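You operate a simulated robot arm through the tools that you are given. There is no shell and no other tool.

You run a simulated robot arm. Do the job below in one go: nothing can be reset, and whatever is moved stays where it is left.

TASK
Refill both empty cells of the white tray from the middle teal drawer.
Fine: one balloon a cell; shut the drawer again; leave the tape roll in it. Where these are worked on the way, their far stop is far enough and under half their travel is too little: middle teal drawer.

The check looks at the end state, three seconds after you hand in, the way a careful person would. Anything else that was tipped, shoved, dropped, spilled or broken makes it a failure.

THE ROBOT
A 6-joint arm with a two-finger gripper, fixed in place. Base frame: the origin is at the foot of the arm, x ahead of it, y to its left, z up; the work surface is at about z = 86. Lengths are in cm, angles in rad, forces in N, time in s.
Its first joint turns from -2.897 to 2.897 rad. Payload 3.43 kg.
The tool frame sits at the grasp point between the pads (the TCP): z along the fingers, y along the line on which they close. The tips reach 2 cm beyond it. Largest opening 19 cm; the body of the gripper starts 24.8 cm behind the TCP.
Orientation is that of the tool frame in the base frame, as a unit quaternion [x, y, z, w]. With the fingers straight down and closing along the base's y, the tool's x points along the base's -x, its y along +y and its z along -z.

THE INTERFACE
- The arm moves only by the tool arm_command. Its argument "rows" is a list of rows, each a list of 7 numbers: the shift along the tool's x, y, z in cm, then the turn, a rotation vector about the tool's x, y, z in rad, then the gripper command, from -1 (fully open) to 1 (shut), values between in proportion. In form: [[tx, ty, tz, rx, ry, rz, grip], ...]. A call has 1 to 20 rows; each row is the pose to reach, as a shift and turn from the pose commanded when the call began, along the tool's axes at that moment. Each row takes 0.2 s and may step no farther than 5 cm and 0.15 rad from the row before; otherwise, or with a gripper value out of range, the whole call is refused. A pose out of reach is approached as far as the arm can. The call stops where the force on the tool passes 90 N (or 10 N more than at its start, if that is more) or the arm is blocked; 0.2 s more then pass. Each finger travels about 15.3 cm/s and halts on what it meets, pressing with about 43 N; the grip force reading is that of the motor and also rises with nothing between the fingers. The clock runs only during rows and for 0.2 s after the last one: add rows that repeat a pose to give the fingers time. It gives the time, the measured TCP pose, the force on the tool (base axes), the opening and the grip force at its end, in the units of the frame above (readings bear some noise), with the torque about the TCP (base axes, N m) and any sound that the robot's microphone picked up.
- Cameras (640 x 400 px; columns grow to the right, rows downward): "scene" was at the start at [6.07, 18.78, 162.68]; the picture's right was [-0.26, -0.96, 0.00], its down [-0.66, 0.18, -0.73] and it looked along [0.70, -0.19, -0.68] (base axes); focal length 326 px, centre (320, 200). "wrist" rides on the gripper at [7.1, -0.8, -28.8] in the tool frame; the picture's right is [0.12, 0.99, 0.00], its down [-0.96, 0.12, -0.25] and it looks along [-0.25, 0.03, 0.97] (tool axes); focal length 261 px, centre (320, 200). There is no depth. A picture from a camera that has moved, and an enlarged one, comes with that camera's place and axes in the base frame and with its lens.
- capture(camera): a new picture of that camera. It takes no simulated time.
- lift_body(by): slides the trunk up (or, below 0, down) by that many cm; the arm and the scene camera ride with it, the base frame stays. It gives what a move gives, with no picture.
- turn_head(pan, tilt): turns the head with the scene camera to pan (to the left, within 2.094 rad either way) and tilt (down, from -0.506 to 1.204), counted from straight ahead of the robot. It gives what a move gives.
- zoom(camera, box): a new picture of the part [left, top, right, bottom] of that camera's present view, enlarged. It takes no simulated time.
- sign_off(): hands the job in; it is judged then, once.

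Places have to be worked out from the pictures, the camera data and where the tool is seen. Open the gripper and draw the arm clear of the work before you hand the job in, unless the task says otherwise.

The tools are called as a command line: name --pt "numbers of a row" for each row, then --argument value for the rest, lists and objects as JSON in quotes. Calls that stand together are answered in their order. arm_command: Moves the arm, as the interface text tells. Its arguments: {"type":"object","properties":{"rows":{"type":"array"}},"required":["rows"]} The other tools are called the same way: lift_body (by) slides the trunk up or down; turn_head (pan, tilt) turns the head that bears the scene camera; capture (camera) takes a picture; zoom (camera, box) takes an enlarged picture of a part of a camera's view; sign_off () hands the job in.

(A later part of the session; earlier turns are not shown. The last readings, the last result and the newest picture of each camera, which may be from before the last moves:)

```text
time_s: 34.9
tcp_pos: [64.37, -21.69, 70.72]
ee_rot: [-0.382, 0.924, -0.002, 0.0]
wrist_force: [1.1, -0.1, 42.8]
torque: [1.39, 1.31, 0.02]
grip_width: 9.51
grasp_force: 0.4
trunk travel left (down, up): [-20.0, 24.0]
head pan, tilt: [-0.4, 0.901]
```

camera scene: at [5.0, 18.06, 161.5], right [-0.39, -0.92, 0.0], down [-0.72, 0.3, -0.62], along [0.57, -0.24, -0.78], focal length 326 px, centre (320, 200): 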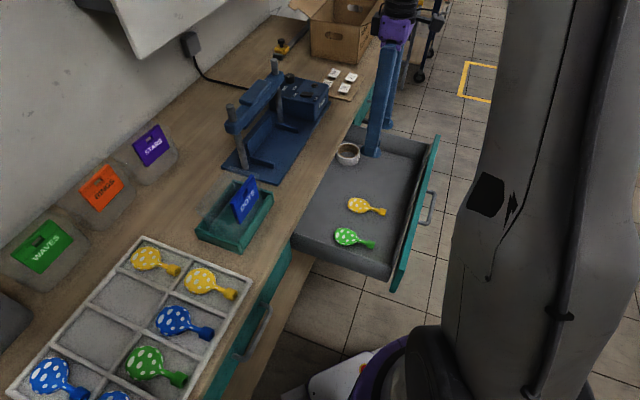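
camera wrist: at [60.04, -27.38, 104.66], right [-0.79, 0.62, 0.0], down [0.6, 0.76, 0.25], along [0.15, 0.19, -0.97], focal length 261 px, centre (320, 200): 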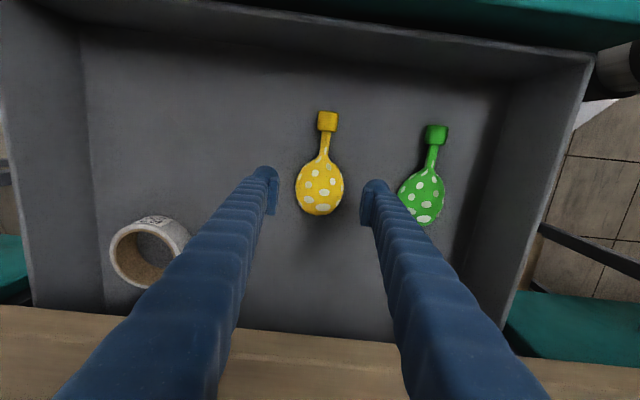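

The tips touched the floor at TCP z ≈ 70.7 (floor ≈ 68.7). I back up 0.6 cm and close gradually on the body.

arm_command --pt "0 0 -0.3 0 0 0 0" --pt "0 0 -0.6 0 0 0 0" --pt "0 0 -0.6 0 0 0 0.15" --pt "0 0 -0.6 0 0 0 0.25" --pt "0 0 -0.6 0 0 0 0.32" --pt "0 0 -0.6 0 0 0 0.4" --pt "0 0 -0.6 0 0 0 0.5" --pt "0 0 -0.6 0 0 0 0.7" --pt "0 0 -0.6 0 0 0 0.7"

zoom --camera "scene" --box '[330, 170, 400, 230]'

zoom --camera "wrist" --box '[240, 90, 400, 260]'

```text
time_s: 36.9
tcp_pos: [64.36, -21.69, 71.11]
ee_rot: [-0.383, 0.924, 0.0, 0.0]
wrist_force: [0.2, 0.3, 0.1]
torque: [0.01, -0.01, 0.01]
grip_width: 6.24
grasp_force: 13.8
trunk travel left (down, up): [-20.0, 24.0]
head pan, tilt: [-0.4, 0.901]
```

```text
6.67 times, centred on (365, 200) of scene
camera zoom: at [5.04, 18.02, 161.5], right [-0.39, -0.92, 0.0], down [-0.72, 0.31, -0.62], along [0.57, -0.24, -0.78], focal length 2173 px, centre (20, 200)
```

zoom: 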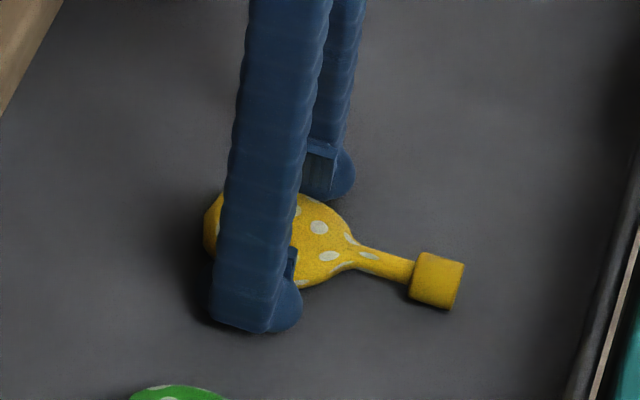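

```text
2.35 times, centred on (320, 175) of wrist
camera zoom: at [60.06, -27.26, 99.81], right [-0.79, 0.62, 0.0], down [0.6, 0.76, 0.25], along [0.15, 0.19, -0.97], focal length 613 px, centre (320, 259)
```

zoom: 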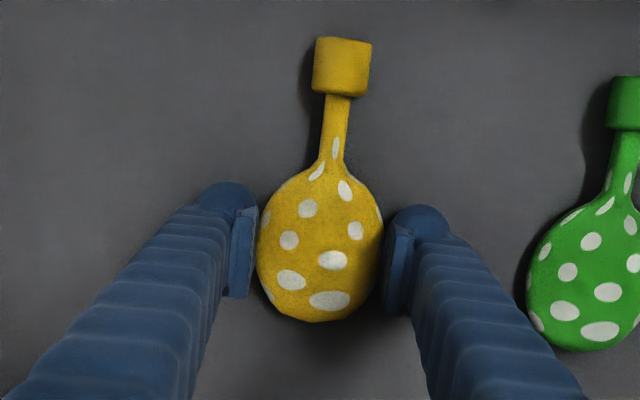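

The fingers hold the body at 6.24 cm. I tighten a little more and lift 3 cm to test the hold.

arm_command --pt "0 0 0 0 0 0 0.9" --pt "0 0 0 0 0 0 0.9" --pt "0 0 -1 0 0 0 0.9" --pt "0 0 -2 0 0 0 0.9" --pt "0 0 -3 0 0 0 0.9" --pt "0 0 -3 0 0 0 0.9"

capture --camera "wrist"

capture --camera "scene"

```text
time_s: 38.2
tcp_pos: [64.19, -21.74, 73.92]
ee_rot: [-0.382, 0.924, 0.001, -0.001]
wrist_force: [0.1, 0.8, -0.2]
torque: [0.02, 0.01, -0.04]
grip_width: 6.28
grasp_force: 14.7
trunk travel left (down, up): [-20.0, 24.0]
head pan, tilt: [-0.4, 0.901]
```

```text
taken
camera wrist: at [59.96, -27.2, 102.75], right [-0.79, 0.62, 0.0], down [0.6, 0.76, 0.25], along [0.15, 0.19, -0.97], focal length 261 px, centre (320, 200)
```

wrist: 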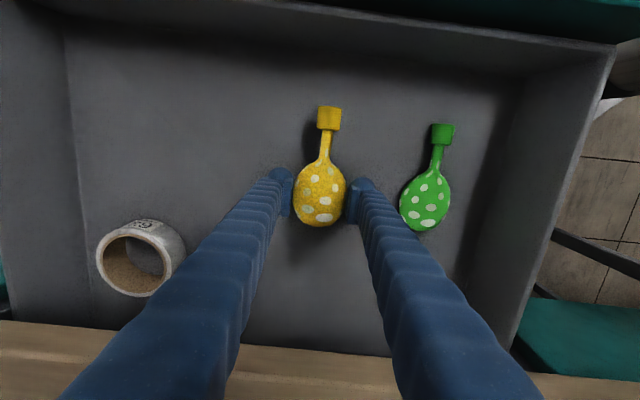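

```text
taken
camera scene: at [5.03, 18.02, 161.5], right [-0.39, -0.92, 0.0], down [-0.72, 0.3, -0.62], along [0.57, -0.24, -0.78], focal length 326 px, centre (320, 200)
```

scene: 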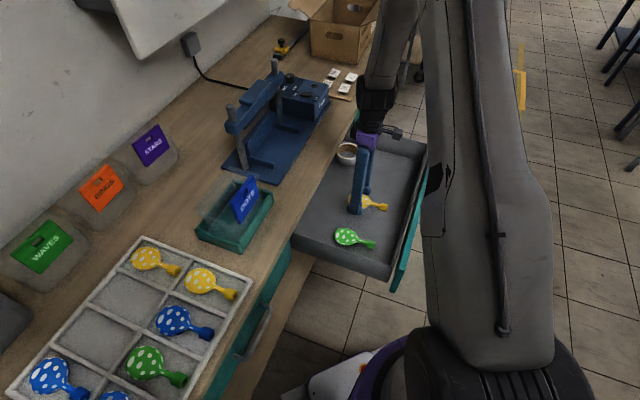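

The balloon has come up with the gripper (it keeps its place in the wrist view). I lift it to about z = 108 and turn the head to measure the tray.

arm_command --pt "0 0 -1 0 0 0 1" --pt "0 0 -3 0 0 0 1" --pt "0 0 -6 0 0 0 1" --pt "0 0 -9 0 0 0 1" --pt "0 0 -12 0 0 0 1" --pt "0 0 -15 0 0 0 1" --pt "0 0 -18 0 0 0 1" --pt "0 0 -21 0 0 0 1" --pt "0 0 -24 0 0 0 1" --pt "0 0 -27 0 0 0 1" --pt "0 0 -30 0 0 0 1" --pt "0 0 -32.5 0 0 0 1" --pt "0 0 -34 0 0 0 1"

turn_head --pan 0.35 --tilt 1.0

capture --camera "scene"

capture --camera "wrist"

```text
time_s: 41.0
tcp_pos: [64.39, -21.76, 107.87]
ee_rot: [-0.383, 0.924, 0.001, 0.0]
wrist_force: [0.5, 0.0, 0.5]
torque: [-0.02, -0.03, 0.02]
grip_width: 6.25
grasp_force: 14.2
trunk travel left (down, up): [-20.0, 24.0]
head pan, tilt: [-0.4, 0.901]
```

```text
time_s: 42.1
tcp_pos: [64.27, -21.77, 107.83]
ee_rot: [-0.384, 0.924, -0.001, -0.001]
wrist_force: [0.5, 1.1, -0.6]
torque: [0.05, 0.01, -0.01]
grip_width: 6.28
grasp_force: 14.3
trunk travel left (down, up): [-20.0, 24.0]
head pan, tilt: [0.351, 1.0]
```

```text
taken
camera scene: at [4.6, 23.34, 160.78], right [0.34, -0.94, 0.0], down [-0.79, -0.29, -0.54], along [0.51, 0.19, -0.84], focal length 326 px, centre (320, 200)
```

scene: 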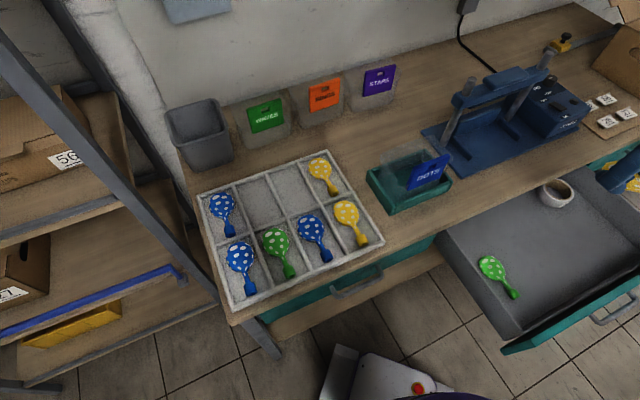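

```text
taken
camera wrist: at [60.02, -27.24, 136.62], right [-0.79, 0.62, 0.0], down [0.6, 0.76, 0.25], along [0.15, 0.19, -0.97], focal length 261 px, centre (320, 200)
```

wrist: 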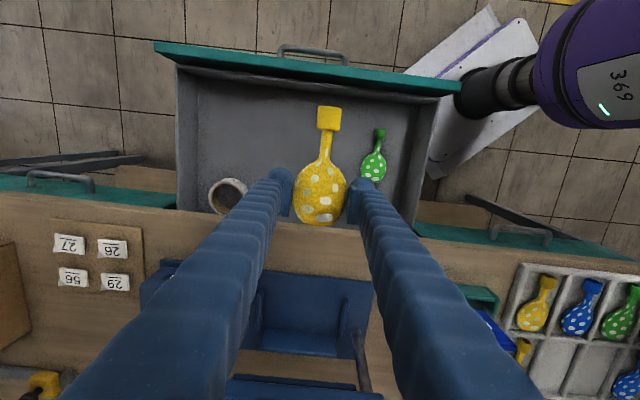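

The tray measures about 38.6 × 32.3 cm, so a cell is only ~9 cm wide inside, while fingers around the body span ~9.5 cm. I zoom in to judge the divider height before deciding how to place.

zoom --camera "scene" --box '[190, 140, 400, 320]'

zoom --camera "scene" --box '[225, 145, 345, 245]'

zoom --camera "wrist" --box '[240, 80, 400, 250]'

```text
2.22 times, centred on (295, 230) of scene
camera zoom: at [4.6, 23.34, 160.78], right [0.34, -0.94, 0.0], down [-0.79, -0.29, -0.54], along [0.51, 0.19, -0.84], focal length 724 px, centre (376, 133)
```

zoom: 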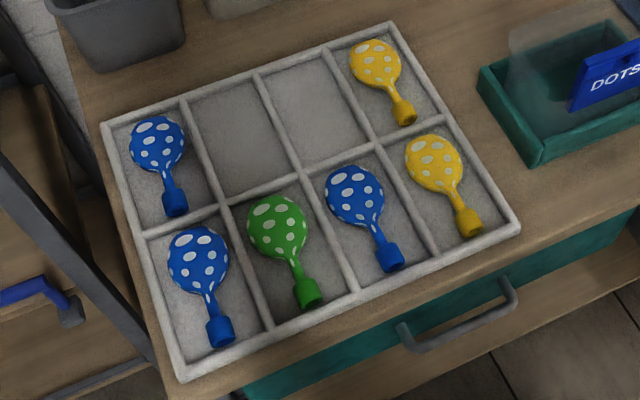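

```text
4.00 times, centred on (285, 195) of scene
camera zoom: at [4.6, 23.34, 160.78], right [0.34, -0.94, 0.0], down [-0.79, -0.29, -0.54], along [0.51, 0.19, -0.84], focal length 1304 px, centre (460, 220)
```

zoom: 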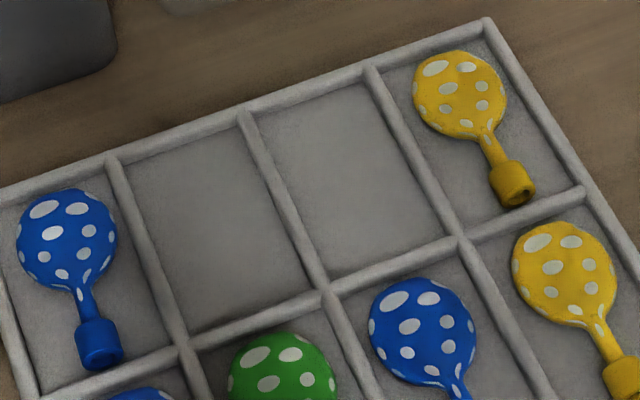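

```text
2.35 times, centred on (320, 165) of wrist
camera zoom: at [60.02, -27.24, 136.62], right [-0.79, 0.62, 0.0], down [0.6, 0.76, 0.25], along [0.15, 0.19, -0.97], focal length 613 px, centre (320, 282)
```

zoom: 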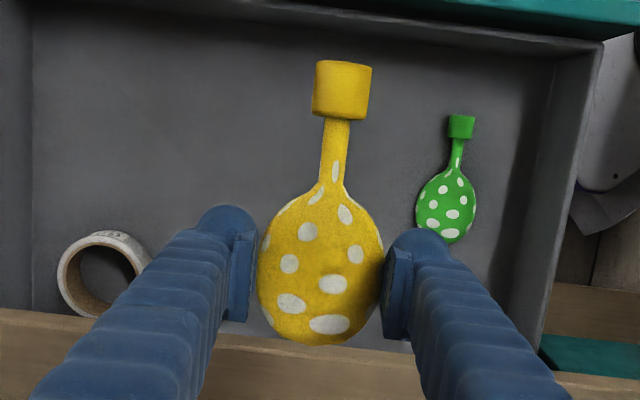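

The dividers are low rounded ridges, so I can lower until the tips clear them and release with only about a 1 cm settle. The empty back cells centre near (49.3, 47.7) and (42.7, 54.5). I raise the balloon to z ≈ 120 and carry it across toward the first cell.

arm_command --pt "0 0 -4 0 0 0 1" --pt "-0.3 0.4 -8 0 0 0 1" --pt "-1.1 1.6 -12 0 0 0 1" --pt "-2.9 4.1 -12 0 0 0 1" --pt "-4.6 6.6 -12 0 0 0 1" --pt "-6.3 9.0 -12 0 0 0 1" --pt "-8.0 11.5 -12 0 0 0 1" --pt "-9.7 14.0 -12 0 0 0 1" --pt "-11.4 16.4 -12 0 0 0 1" --pt "-13.2 18.9 -12 0 0 0 1" --pt "-14.9 21.3 -12 0 0 0 1" --pt "-16.6 23.8 -12 0 0 0 1" --pt "-18.3 26.3 -12 0 0 0 1" --pt "-20.0 28.7 -12 0 0 0 1" --pt "-21.7 31.2 -12 0 0 0 1" --pt "-23.5 33.6 -12 0 0 0 1" --pt "-25.2 36.1 -12 0 0 0 1" --pt "-26.9 38.6 -12 0 0 0 1" --pt "-28.3 40.6 -12 0 0 0 1" --pt "-29.2 41.9 -12 0 0 0 1"

capture --camera "wrist"

capture --camera "scene"

```text
time_s: 46.4
tcp_pos: [55.3, 28.52, 120.16]
ee_rot: [-0.383, 0.924, 0.0, -0.001]
wrist_force: [0.8, 0.1, -0.9]
torque: [0.01, 0.02, -0.02]
grip_width: 6.29
grasp_force: 14.1
trunk travel left (down, up): [-20.0, 24.0]
head pan, tilt: [0.351, 1.0]
```

```text
taken
camera wrist: at [50.96, 23.07, 148.77], right [-0.79, 0.62, 0.0], down [0.6, 0.76, 0.25], along [0.15, 0.19, -0.97], focal length 261 px, centre (320, 200)
```

wrist: 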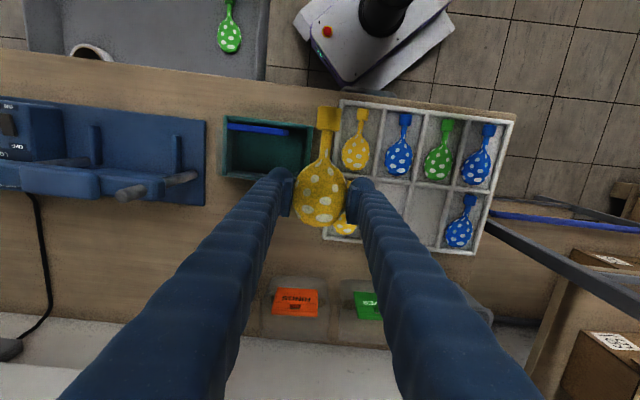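

```text
taken
camera scene: at [4.57, 23.37, 160.78], right [0.34, -0.94, 0.0], down [-0.79, -0.29, -0.54], along [0.51, 0.19, -0.84], focal length 326 px, centre (320, 200)
```

scene: 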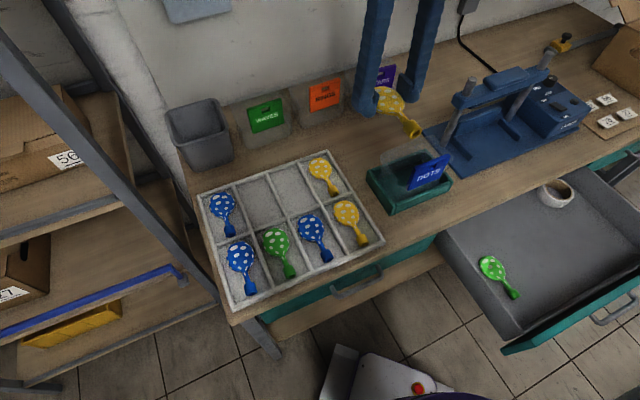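

The wrist view now covers the tray. I zoom to fix the dividers precisely and see how the balloon lies against the target cell.

zoom --camera "wrist" --box '[310, 85, 530, 265]'

zoom --camera "scene" --box '[340, 40, 460, 160]'

```text
2.22 times, centred on (420, 175) of wrist
camera zoom: at [50.96, 23.07, 148.77], right [-0.79, 0.62, 0.0], down [0.6, 0.76, 0.25], along [0.15, 0.19, -0.97], focal length 579 px, centre (98, 256)
```

zoom: 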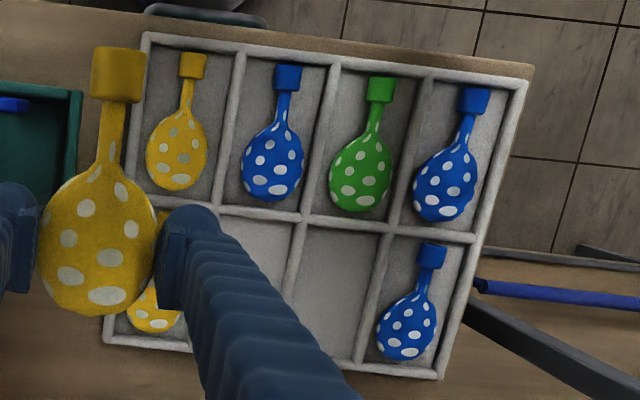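

```text
3.33 times, centred on (400, 100) of scene
camera zoom: at [4.57, 23.37, 160.78], right [0.34, -0.94, 0.0], down [-0.79, -0.29, -0.54], along [0.51, 0.19, -0.84], focal length 1086 px, centre (53, 533)
```

zoom: 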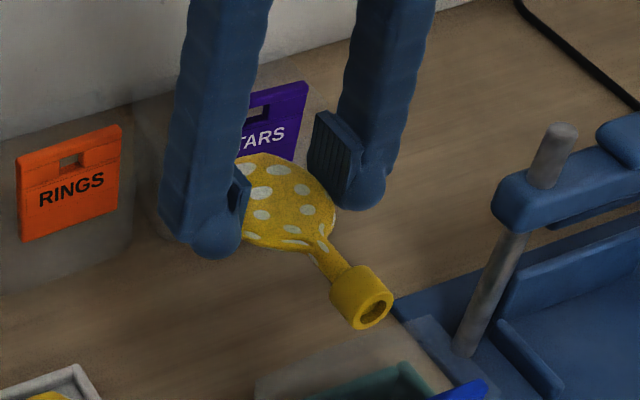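

The measured dividers put the first empty cell (third column, back row) at about n 69.3, s 1.4 in bench axes. The TCP should therefore go to about (52.0, 50.1) to centre the whole balloon. I move over it at z = 120, then lower to z ≈ 97 and check.

arm_command --pt "-1.0 1.4 0 0 0 0 1" --pt "-2.8 3.8 0 0 0 0 1" --pt "-4.6 6.2 0 0 0 0 1" --pt "-6.4 8.7 0 0 0 0 1" --pt "-8.2 11.1 0 0 0 0 1" --pt "-10.0 13.6 0 0 0 0 1" --pt "-11.5 15.6 0 0 0 0 1" --pt "-12.5 17.0 0 0 0 0 1" --pt "-12.93 17.54 0 0 0 0 1" --pt "-12.93 17.54 3 0 0 0 1" --pt "-12.93 17.54 7 0 0 0 1" --pt "-12.93 17.54 11 0 0 0 1" --pt "-12.93 17.54 15 0 0 0 1" --pt "-12.93 17.54 19 0 0 0 1" --pt "-12.93 17.54 22 0 0 0 1" --pt "-12.93 17.54 23 0 0 0 1" --pt "-12.93 17.54 23 0 0 0 1"

capture --camera "wrist"

zoom --camera "scene" --box '[190, 120, 400, 300]'

```text
time_s: 50.0
tcp_pos: [52.16, 50.16, 96.9]
ee_rot: [-0.383, 0.924, -0.001, -0.001]
wrist_force: [0.0, 0.3, -0.1]
torque: [-0.03, 0.01, -0.02]
grip_width: 6.24
grasp_force: 13.9
trunk travel left (down, up): [-20.0, 24.0]
head pan, tilt: [0.351, 1.0]
```

```text
taken
camera wrist: at [47.74, 44.65, 125.62], right [-0.79, 0.62, 0.0], down [0.6, 0.76, 0.25], along [0.15, 0.19, -0.97], focal length 261 px, centre (320, 200)
```

wrist: 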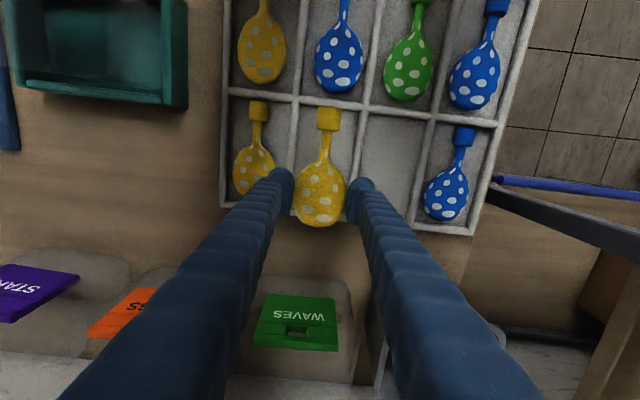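

```text
2.22 times, centred on (295, 210) of scene
camera zoom: at [4.58, 23.37, 160.78], right [0.34, -0.94, 0.0], down [-0.79, -0.29, -0.54], along [0.51, 0.19, -0.84], focal length 724 px, centre (376, 178)
```

zoom: 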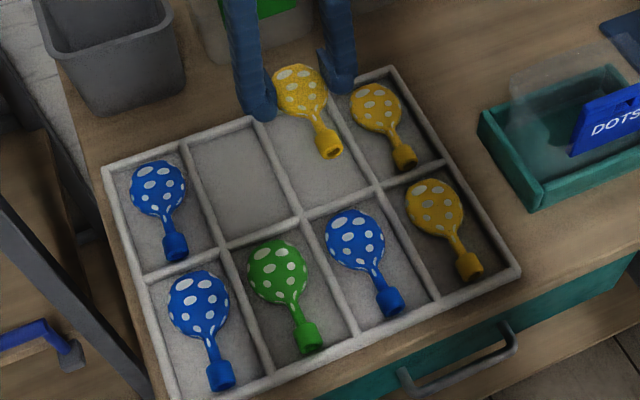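

Balloon and cell line up (cell centre s ≈ 1.3, n ≈ 69.4; TCP s 1.41, n 72.35). I lower to z ≈ 91 and check clearances.

arm_command --pt "0 0 1.5 0 0 0 1" --pt "0 0 3 0 0 0 1" --pt "0 0 4.5 0 0 0 1" --pt "0 0 5.7 0 0 0 1" --pt "0 0 5.7 0 0 0 1"

zoom --camera "wrist" --box '[200, 60, 440, 260]'

zoom --camera "scene" --box '[250, 125, 370, 215]'

```text
time_s: 51.1
tcp_pos: [51.94, 50.1, 91.31]
ee_rot: [-0.383, 0.924, -0.001, -0.001]
wrist_force: [-0.1, -0.8, 0.1]
torque: [-0.03, 0.02, 0.03]
grip_width: 6.24
grasp_force: 14.1
trunk travel left (down, up): [-20.0, 24.0]
head pan, tilt: [0.351, 1.0]
```

```text
2.00 times, centred on (320, 160) of wrist
camera zoom: at [47.71, 44.63, 120.09], right [-0.79, 0.62, 0.0], down [0.6, 0.76, 0.25], along [0.15, 0.19, -0.97], focal length 521 px, centre (320, 280)
```

zoom: 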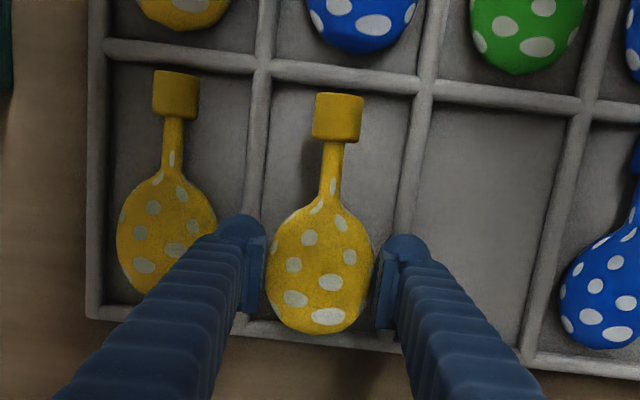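

```text
4.44 times, centred on (310, 170) of scene
camera zoom: at [4.57, 23.39, 160.78], right [0.34, -0.94, 0.0], down [-0.79, -0.29, -0.54], along [0.51, 0.19, -0.84], focal length 1448 px, centre (364, 333)
```

zoom: 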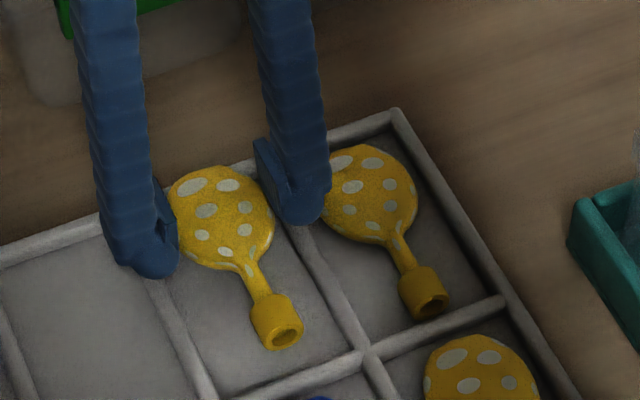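

The fingertips including pads are about 3 cm thick, so they sit over the dividers and within ~0.5 cm of the neighbouring yellow balloon. I must stay above the divider tops and open only slightly. I lower 1 cm more and look again.

arm_command --pt "0 0.1 0.5 0 0 0 1" --pt "0 0.1 1.0 0 0 0 1" --pt "0 0.1 1.0 0 0 0 1"

zoom --camera "wrist" --box '[200, 60, 440, 260]'

zoom --camera "scene" --box '[260, 130, 350, 200]'

```text
time_s: 52.0
tcp_pos: [52.0, 50.2, 90.29]
ee_rot: [-0.383, 0.924, -0.001, 0.0]
wrist_force: [1.0, -0.9, -0.9]
torque: [0.01, 0.01, 0.01]
grip_width: 6.26
grasp_force: 13.7
trunk travel left (down, up): [-20.0, 24.0]
head pan, tilt: [0.351, 1.0]
```

```text
2.00 times, centred on (320, 160) of wrist
camera zoom: at [47.68, 44.72, 119.04], right [-0.79, 0.62, 0.0], down [0.6, 0.76, 0.25], along [0.15, 0.19, -0.97], focal length 521 px, centre (320, 280)
```

zoom: 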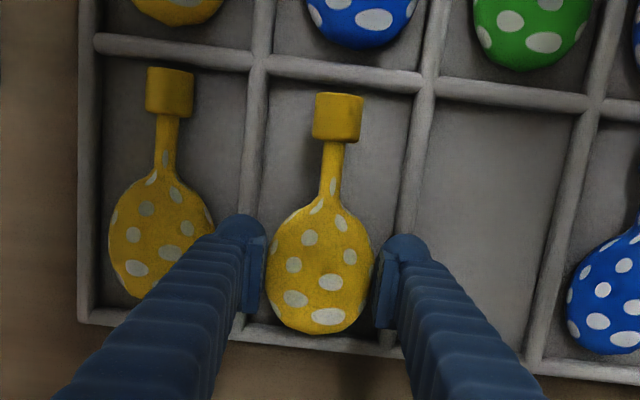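

```text
5.71 times, centred on (305, 165) of scene
camera zoom: at [4.59, 23.37, 160.78], right [0.34, -0.94, 0.0], down [-0.79, -0.29, -0.54], along [0.51, 0.19, -0.84], focal length 1862 px, centre (406, 400)
```

zoom: 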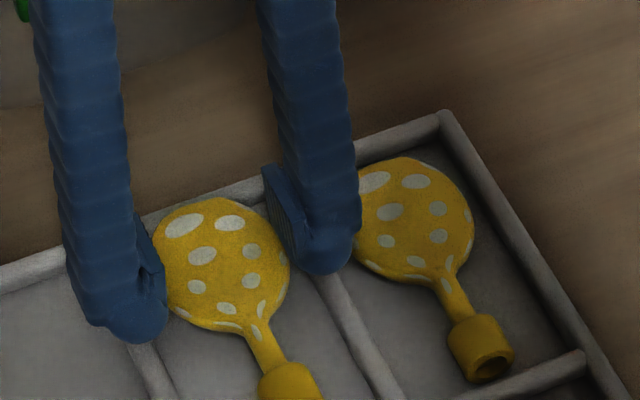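

Alignment holds: the interior runs n 62.0–76.8 and the balloon would span 62.6–76.2. I lower another 0.6 cm in small steps, watching for contact.

arm_command --pt "0 0 0.3 0 0 0 1" --pt "0 0 0.6 0 0 0 1" --pt "0 0 0.6 0 0 0 1"

zoom --camera "scene" --box '[260, 130, 350, 200]'

```text
time_s: 52.8
tcp_pos: [51.95, 50.25, 89.87]
ee_rot: [-0.382, 0.924, 0.001, 0.001]
wrist_force: [-1.4, -0.9, 19.8]
torque: [-0.07, -0.04, -0.01]
grip_width: 6.25
grasp_force: 14.5
trunk travel left (down, up): [-20.0, 24.0]
head pan, tilt: [0.351, 1.0]
```

```text
5.71 times, centred on (305, 165) of scene
camera zoom: at [4.47, 23.28, 160.82], right [0.34, -0.94, 0.0], down [-0.79, -0.29, -0.54], along [0.51, 0.19, -0.84], focal length 1862 px, centre (406, 400)
```

zoom: 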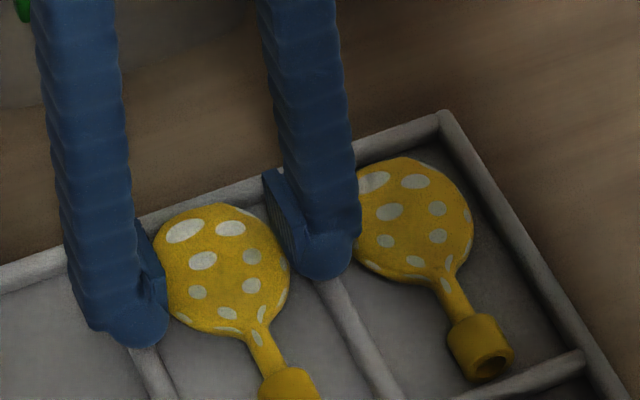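

Contact at TCP z ≈ 89.9 (tips on the divider tops). I raise 0.3 cm and open just a little (to ~6.8 cm) to let the balloon settle into the cell.

arm_command --pt "0 0 -0.3 0 0 0 1" --pt "0 0 -0.3 0 0 0 0.34" --pt "0 0 -0.3 0 0 0 0.31" --pt "0 0 -0.3 0 0 0 0.285" --pt "0 0 -0.3 0 0 0 0.285" --pt "0 0 -0.3 0 0 0 0.285"

zoom --camera "scene" --box '[260, 130, 350, 200]'

zoom --camera "wrist" --box '[200, 60, 440, 260]'

```text
time_s: 54.1
tcp_pos: [52.04, 50.11, 89.9]
ee_rot: [-0.382, 0.924, 0.0, -0.001]
wrist_force: [-0.7, -0.3, -0.7]
torque: [-0.03, -0.01, -0.02]
grip_width: 6.8
grasp_force: 0.1
trunk travel left (down, up): [-20.0, 24.0]
head pan, tilt: [0.351, 1.0]
```

```text
5.71 times, centred on (305, 165) of scene
camera zoom: at [4.58, 23.37, 160.78], right [0.34, -0.94, 0.0], down [-0.79, -0.29, -0.54], along [0.51, 0.19, -0.84], focal length 1862 px, centre (406, 400)
```

zoom: 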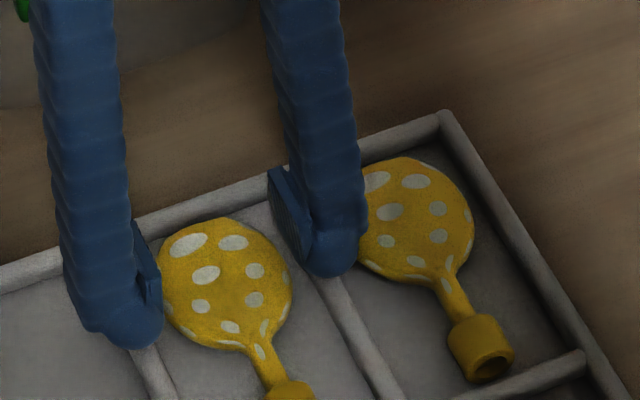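

```text
2.00 times, centred on (320, 160) of wrist
camera zoom: at [47.66, 44.66, 118.72], right [-0.79, 0.62, 0.0], down [0.6, 0.76, 0.25], along [0.15, 0.19, -0.97], focal length 521 px, centre (320, 280)
```

zoom: 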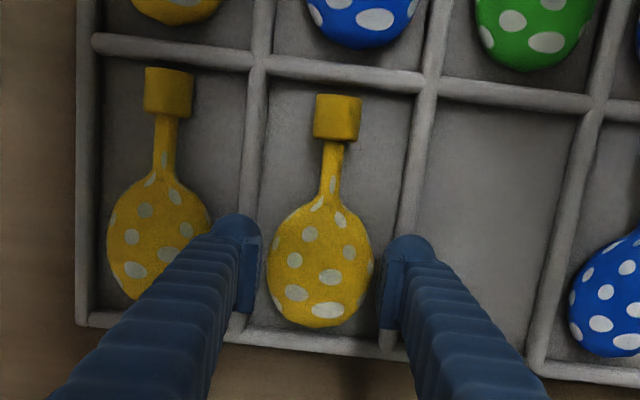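

The yellow balloon settled neatly in its cell and the neighbour has not moved. I raise the gripper straight up, without changing the opening.

arm_command --pt "0 0 -0.7 0 0 0 0.285" --pt "0 0 -1.7 0 0 0 0.285" --pt "0 0 -3.2 0 0 0 0.285" --pt "0 0 -6 0 0 0 0.285" --pt "0 0 -10 0 0 0 0.285" --pt "0 0 -14 0 0 0 0.285" --pt "0 0 -18 0 0 0 0.285" --pt "0 0 -22 0 0 0 0.285" --pt "0 0 -26 0 0 0 0.285" --pt "0 0 -30 0 0 0 0.285" --pt "0 0 -30 0 0 0 0.285"

zoom --camera "scene" --box '[190, 120, 400, 320]'

capture --camera "wrist"

```text
time_s: 56.5
tcp_pos: [52.05, 50.11, 120.03]
ee_rot: [-0.383, 0.924, 0.0, -0.002]
wrist_force: [0.2, -0.8, 0.8]
torque: [0.03, 0.0, -0.01]
grip_width: 6.81
grasp_force: 0.1
trunk travel left (down, up): [-20.0, 24.0]
head pan, tilt: [0.351, 1.0]
```

```text
2.00 times, centred on (295, 220) of scene
camera zoom: at [4.79, 23.16, 160.94], right [0.31, -0.95, 0.0], down [-0.79, -0.26, -0.56], along [0.53, 0.17, -0.83], focal length 652 px, centre (370, 160)
```

zoom: 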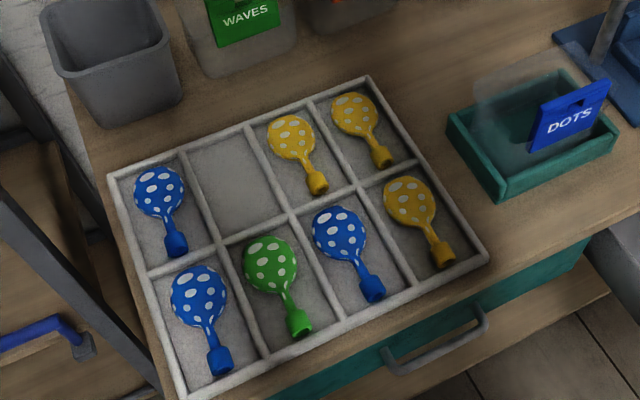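

```text
taken
camera wrist: at [47.83, 44.58, 148.71], right [-0.79, 0.62, 0.0], down [0.6, 0.76, 0.25], along [0.15, 0.19, -0.97], focal length 261 px, centre (320, 200)
```

wrist: 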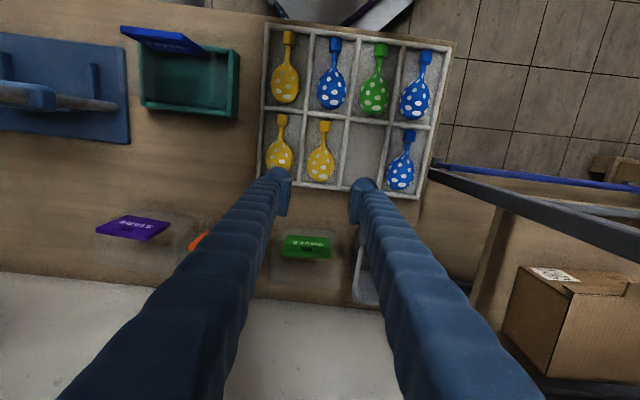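

The yellow balloon sits well. I zoom the wrist view to measure the remaining empty cell and its neighbours.

zoom --camera "wrist" --box '[250, 10, 470, 210]'

```text
2.00 times, centred on (360, 110) of wrist
camera zoom: at [47.83, 44.58, 148.71], right [-0.79, 0.62, 0.0], down [0.6, 0.76, 0.25], along [0.15, 0.19, -0.97], focal length 521 px, centre (240, 380)
```

zoom: 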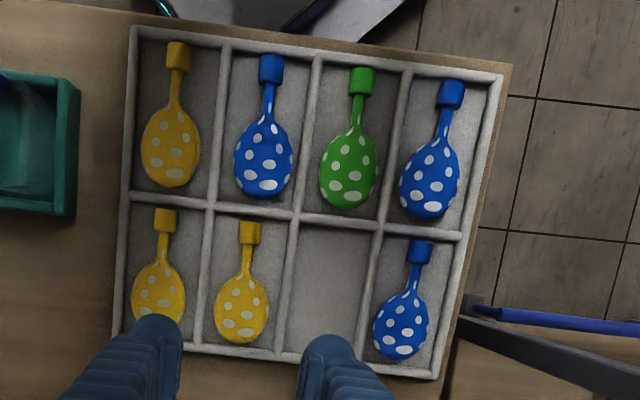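

The room for the last cell lies between s −14.1 and −1.7, so I'll centre at s ≈ −7.9 and release slightly higher. Now I go back over the drawer above the green balloon, near (54.8, -11.9).

arm_command --pt "1.4 -1.5 0 0 0 0 0.285" --pt "4.2 -4.6 0 0 0 0 0.285" --pt "7.1 -7.8 0 0 0 0 0.285" --pt "10.0 -10.9 0 0 0 0 0.285" --pt "12.9 -14.1 0 0 0 0 0.2" --pt "15.8 -17.3 0 0 0 0 0.1" --pt "18.7 -20.4 0 0 0 0 0" --pt "21.6 -23.6 0 0 0 0 0" --pt "24.5 -26.8 0 0 0 0 0" --pt "27.4 -29.9 0 0 0 0 0" --pt "30.3 -33.1 0 0 0 0 0" --pt "33.2 -36.3 0 0 0 0 0" --pt "36.1 -39.5 0 0 0 0 0" --pt "39.0 -42.6 0 0 0 0 0" --pt "41.0 -44.8 0 0 0 0 0" --pt "41.9 -45.8 0 0 0 0 0" --pt "41.9 -45.8 4 0 0 0 0" --pt "41.9 -45.8 9 0 0 0 0" --pt "41.9 -45.8 14 0 0 0 0" --pt "41.9 -45.8 18 0 0 0 0"

capture --camera "wrist"

capture --camera "scene"

```text
time_s: 60.8
tcp_pos: [54.89, -11.64, 102.01]
ee_rot: [-0.383, 0.924, 0.0, 0.0]
wrist_force: [0.6, 0.0, 0.4]
torque: [0.02, 0.02, 0.0]
grip_width: 9.52
grasp_force: 0.0
trunk travel left (down, up): [-20.0, 24.0]
head pan, tilt: [0.351, 1.0]
```

```text
taken
camera wrist: at [50.63, -17.24, 130.82], right [-0.79, 0.62, 0.0], down [0.6, 0.76, 0.25], along [0.15, 0.19, -0.97], focal length 261 px, centre (320, 200)
```

wrist: 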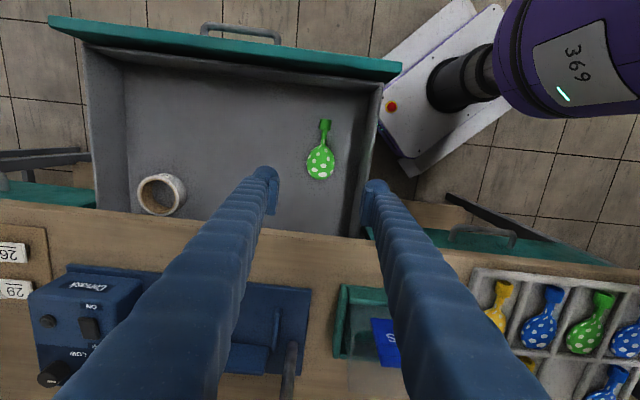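

```text
taken
camera scene: at [4.66, 23.35, 160.78], right [0.34, -0.94, 0.0], down [-0.79, -0.29, -0.54], along [0.51, 0.19, -0.84], focal length 326 px, centre (320, 200)
```

scene: 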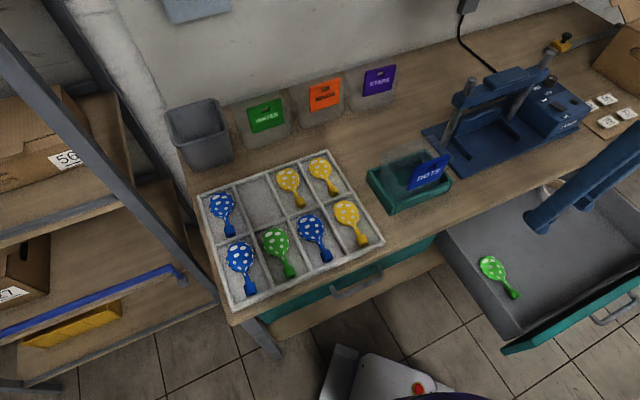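

The green body centre computes to (54.96, -11.83), with the axis aligned to the tool. I descend over it to z ≈ 76 and check against the drawer's side wall.

arm_command --pt "0.05 -0.1 3 0 0 0 0.05" --pt "0.1 -0.2 7 0 0 0 0.05" --pt "0.1 -0.2 11 0 0 0 0.05" --pt "0.1 -0.2 15 0 0 0 0.05" --pt "0.1 -0.2 19 0 0 0 0.05" --pt "0.1 -0.2 23 0 0 0 0.05" --pt "0.1 -0.2 26 0 0 0 0.05" --pt "0.1 -0.2 26 0 0 0 0.05"

capture --camera "wrist"

capture --camera "scene"

```text
time_s: 62.5
tcp_pos: [54.87, -12.06, 76.09]
ee_rot: [-0.383, 0.924, 0.0, -0.001]
wrist_force: [0.0, 0.0, 0.0]
torque: [0.03, 0.03, -0.01]
grip_width: 9.01
grasp_force: 0.0
trunk travel left (down, up): [-20.0, 24.0]
head pan, tilt: [0.351, 1.0]
```

```text
taken
camera wrist: at [50.56, -17.56, 104.73], right [-0.79, 0.62, 0.0], down [0.6, 0.76, 0.25], along [0.15, 0.19, -0.97], focal length 261 px, centre (320, 200)
```

wrist: 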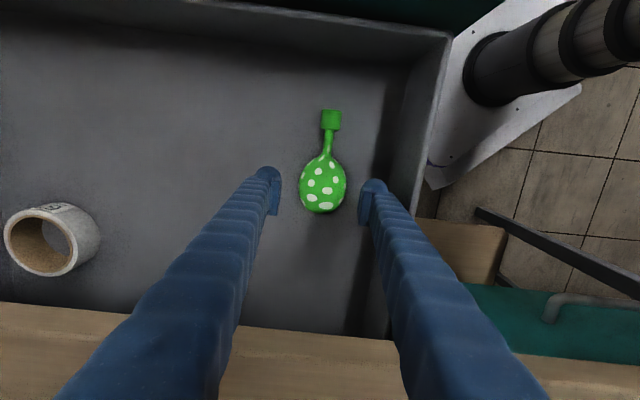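

```text
taken
camera scene: at [4.61, 23.34, 160.79], right [0.34, -0.94, 0.0], down [-0.79, -0.29, -0.54], along [0.51, 0.19, -0.84], focal length 326 px, centre (320, 200)
```

scene: 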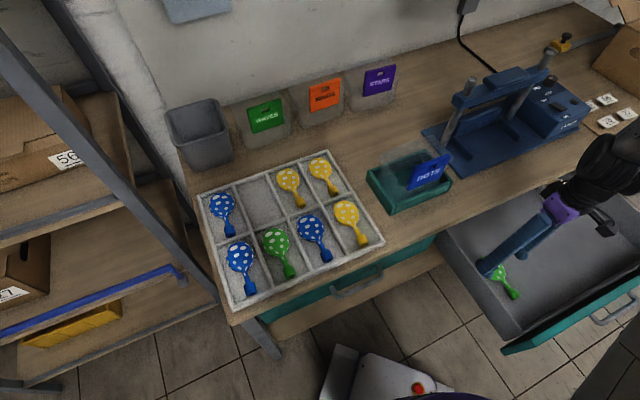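

Both fingers are clear of the wall. The green body centre is about 0.35 cm toward tool +y; I correct for that, descend to z ≈ 71.1 as before, and close gradually.

arm_command --pt "0.1 0.35 1.5 0 0 0 0.05" --pt "0.15 0.35 3.0 0 0 0 0.05" --pt "0.15 0.35 4.2 0 0 0 0.05" --pt "0.15 0.35 5.0 0 0 0 0.05" --pt "0.15 0.35 5.0 0 0 0 0.05"

zoom --camera "wrist" --box '[240, 90, 400, 260]'

```text
time_s: 63.8
tcp_pos: [54.42, -11.92, 71.21]
ee_rot: [-0.384, 0.923, -0.001, 0.0]
wrist_force: [-0.5, 0.4, -0.4]
torque: [-0.02, -0.01, -0.03]
grip_width: 9.02
grasp_force: 0.1
trunk travel left (down, up): [-20.0, 24.0]
head pan, tilt: [0.351, 1.0]
```

```text
2.35 times, centred on (320, 175) of wrist
camera zoom: at [50.13, -17.49, 99.91], right [-0.79, 0.62, 0.0], down [0.6, 0.76, 0.25], along [0.15, 0.19, -0.97], focal length 613 px, centre (320, 259)
```

zoom: 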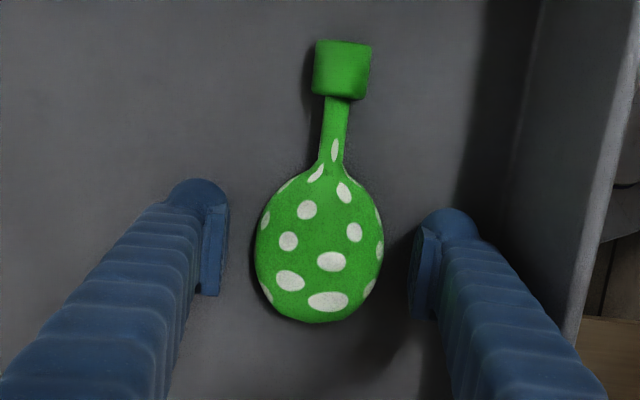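

The green balloon is centred between the pads. I close gradually and then lift 3 cm as a test.

arm_command --pt "0 0 0 0 0 0 0.15" --pt "0 0 0 0 0 0 0.25" --pt "0 0 0 0 0 0 0.32" --pt "0 0 0 0 0 0 0.4" --pt "0 0 0 0 0 0 0.5" --pt "0 0 0 0 0 0 0.7" --pt "0 0 0 0 0 0 1" --pt "0 0 0 0 0 0 1" --pt "0 0 -1 0 0 0 1" --pt "0 0 -2 0 0 0 1" --pt "0 0 -3 0 0 0 1" --pt "0 0 -3 0 0 0 1"

zoom --camera "wrist" --box '[240, 90, 400, 260]'

```text
time_s: 66.3
tcp_pos: [54.66, -11.96, 74.11]
ee_rot: [-0.383, 0.924, 0.0, -0.001]
wrist_force: [0.4, 0.1, -1.0]
torque: [-0.02, -0.01, 0.01]
grip_width: 6.26
grasp_force: 13.7
trunk travel left (down, up): [-20.0, 24.0]
head pan, tilt: [0.351, 1.0]
```

```text
2.35 times, centred on (320, 175) of wrist
camera zoom: at [50.25, -17.49, 102.76], right [-0.79, 0.62, 0.0], down [0.6, 0.76, 0.25], along [0.15, 0.19, -0.97], focal length 613 px, centre (320, 259)
```

zoom: 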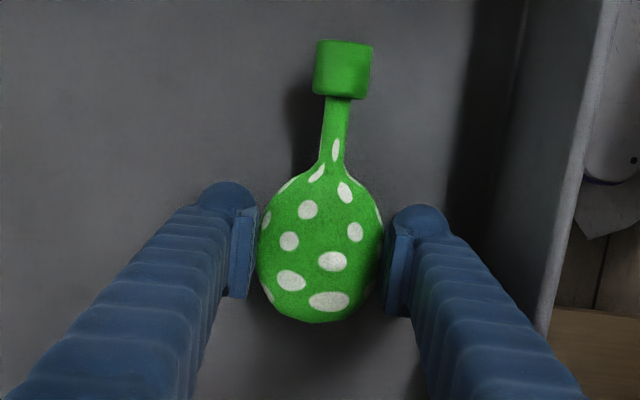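

The green balloon is held just like the first one. I lift it to z = 120 and begin the carry to the last cell.

arm_command --pt "0 0 -2 0 0 0 1" --pt "0 0 -5 0 0 0 1" --pt "0 0 -9 0 0 0 1" --pt "0 0 -13 0 0 0 1" --pt "0 0 -17 0 0 0 1" --pt "0 0 -21 0 0 0 1" --pt "0 0 -25 0 0 0 1" --pt "0 0 -29 0 0 0 1" --pt "0 0 -33 0 0 0 1" --pt "0 0 -37 0 0 0 1" --pt "0 0 -41 0 0 0 1" --pt "0 0 -44 0 0 0 1" --pt "-0.6 0.8 -46 0 0 0 1" --pt "-2.1 2.8 -46 0 0 0 1" --pt "-4.0 5.2 -46 0 0 0 1" --pt "-5.8 7.5 -46 0 0 0 1" --pt "-7.6 9.9 -46 0 0 0 1" --pt "-9.4 12.3 -46 0 0 0 1" --pt "-11.2 14.7 -46 0 0 0 1" --pt "-12.5 16.3 -46 0 0 0 1"

arm_command --pt "-0.8 1.0 0 0 0 0 1" --pt "-2.4 3.2 0 0 0 0 1" --pt "-4.3 5.6 0 0 0 0 1" --pt "-6.1 7.9 0 0 0 0 1" --pt "-7.9 10.3 0 0 0 0 1" --pt "-9.7 12.7 0 0 0 0 1" --pt "-11.5 15.1 0 0 0 0 1" --pt "-13.4 17.5 0 0 0 0 1" --pt "-15.2 19.8 0 0 0 0 1" --pt "-17.0 22.2 0 0 0 0 1" --pt "-18.8 24.6 0 0 0 0 1" --pt "-20.7 27.0 0 0 0 0 1" --pt "-22.5 29.4 0 0 0 0 1" --pt "-24.3 31.7 0 0 0 0 1" --pt "-26.1 34.1 0 0 0 0 1" --pt "-27.6 36.1 0 0 0 0 1" --pt "-28.8 37.6 0 0 0 0 1" --pt "-29.6 38.7 0 0 0 0 1" --pt "-29.6 38.7 0 0 0 0 1"

capture --camera "wrist"

capture --camera "scene"

```text
time_s: 70.5
tcp_pos: [51.81, 8.42, 120.17]
ee_rot: [-0.382, 0.924, 0.0, -0.001]
wrist_force: [-0.4, -0.3, -0.2]
torque: [0.0, 0.02, -0.02]
grip_width: 6.26
grasp_force: 13.8
trunk travel left (down, up): [-20.0, 24.0]
head pan, tilt: [0.351, 1.0]
```

```text
time_s: 74.5
tcp_pos: [45.66, 56.71, 120.11]
ee_rot: [-0.381, 0.925, 0.0, -0.001]
wrist_force: [0.5, 0.0, -0.5]
torque: [-0.03, 0.05, 0.01]
grip_width: 6.23
grasp_force: 14.2
trunk travel left (down, up): [-20.0, 24.0]
head pan, tilt: [0.351, 1.0]
```

```text
taken
camera wrist: at [41.3, 51.22, 148.75], right [-0.78, 0.62, 0.0], down [0.6, 0.76, 0.25], along [0.15, 0.19, -0.97], focal length 261 px, centre (320, 200)
```

wrist: 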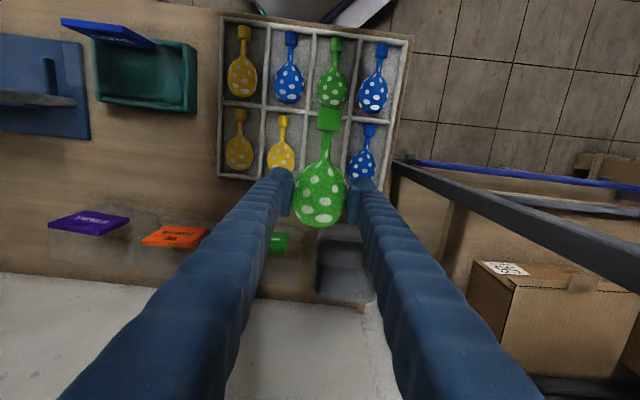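

```text
taken
camera scene: at [1.05, 26.97, 160.47], right [0.89, -0.45, 0.0], down [-0.39, -0.77, -0.5], along [0.23, 0.45, -0.86], focal length 326 px, centre (320, 200)
```

scene: 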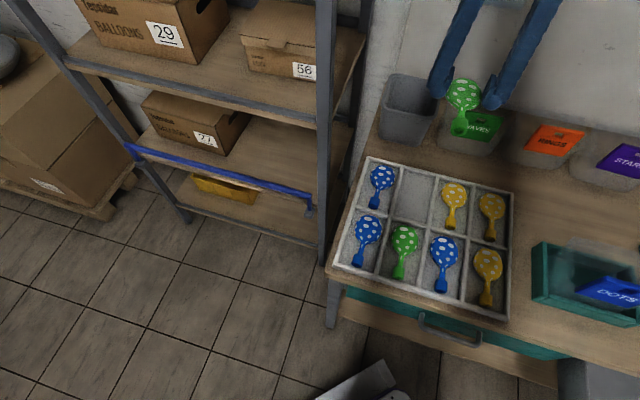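

The balloon is over the last cell (n 72.4, s −7.8). The scene camera's view was swung aside, probably because the raised elbow brushes the head, so I'll lower now and use a lower carry height later. Lowering to z ≈ 97 and checking.

arm_command --pt "0 0 2 0 0 0 1" --pt "0 0 5 0 0 0 1" --pt "0 0 9 0 0 0 1" --pt "0 0 13 0 0 0 1" --pt "0 0 17 0 0 0 1" --pt "0 0 20 0 0 0 1" --pt "0 0 22 0 0 0 1" --pt "0 0 23 0 0 0 1" --pt "0 0 23 0 0 0 1"

zoom --camera "wrist" --box '[200, 40, 460, 260]'

capture --camera "scene"

```text
time_s: 76.5
tcp_pos: [45.26, 56.82, 96.95]
ee_rot: [-0.382, 0.924, 0.0, -0.001]
wrist_force: [0.4, 0.7, 0.9]
torque: [-0.03, -0.01, 0.03]
grip_width: 6.24
grasp_force: 14.1
trunk travel left (down, up): [-20.0, 24.0]
head pan, tilt: [0.351, 1.0]
```

```text
1.82 times, centred on (330, 150) of wrist
camera zoom: at [40.96, 51.29, 125.68], right [-0.79, 0.62, 0.0], down [0.6, 0.76, 0.25], along [0.15, 0.19, -0.97], focal length 474 px, centre (302, 291)
```

zoom: 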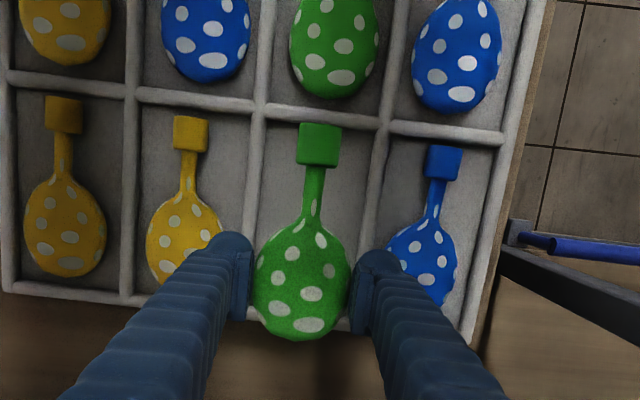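

```text
taken
camera scene: at [4.57, 23.39, 160.78], right [0.34, -0.94, 0.0], down [-0.79, -0.29, -0.54], along [0.51, 0.19, -0.84], focal length 326 px, centre (320, 200)
```

scene: 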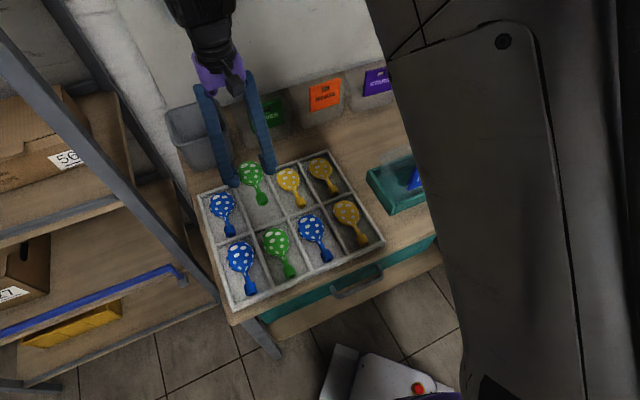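

Camera view is back to normal. The cell centre is s ≈ −8.2 and the TCP is at −8.17, n 72.2. I lower to about z = 91.3 with a small correction, then check the clearance to both neighbours.

arm_command --pt "-0.1 -0.1 1.5 0 0 0 1" --pt "-0.1 -0.1 3 0 0 0 1" --pt "-0.1 -0.1 4.5 0 0 0 1" --pt "-0.1 -0.1 5.6 0 0 0 1" --pt "-0.1 -0.1 5.6 0 0 0 1"

zoom --camera "wrist" --box '[200, 60, 440, 260]'

zoom --camera "scene" --box '[200, 140, 320, 230]'

```text
time_s: 77.8
tcp_pos: [45.63, 56.74, 91.31]
ee_rot: [-0.384, 0.923, 0.0, -0.001]
wrist_force: [-0.7, -0.7, -0.4]
torque: [-0.05, -0.01, -0.03]
grip_width: 6.24
grasp_force: 14.2
trunk travel left (down, up): [-20.0, 24.0]
head pan, tilt: [0.351, 1.0]
```

```text
2.00 times, centred on (320, 160) of wrist
camera zoom: at [41.24, 51.17, 120.09], right [-0.79, 0.62, 0.0], down [0.6, 0.76, 0.25], along [0.15, 0.19, -0.97], focal length 521 px, centre (320, 280)
```

zoom: 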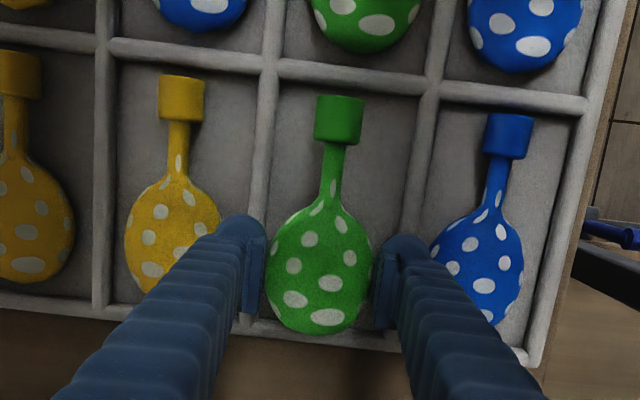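

```text
4.44 times, centred on (260, 185) of scene
camera zoom: at [4.57, 23.4, 160.78], right [0.34, -0.94, 0.0], down [-0.79, -0.29, -0.54], along [0.51, 0.19, -0.84], focal length 1448 px, centre (587, 267)
```

zoom: 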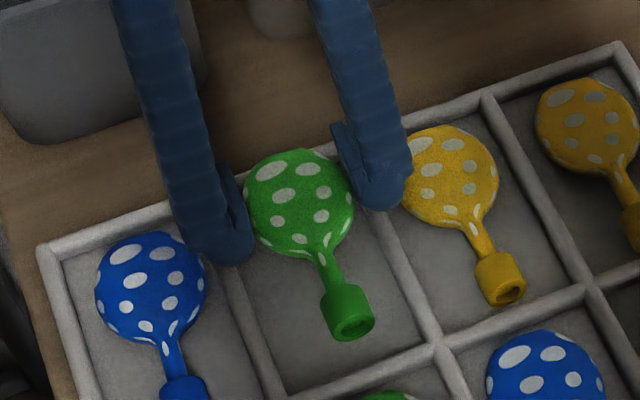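

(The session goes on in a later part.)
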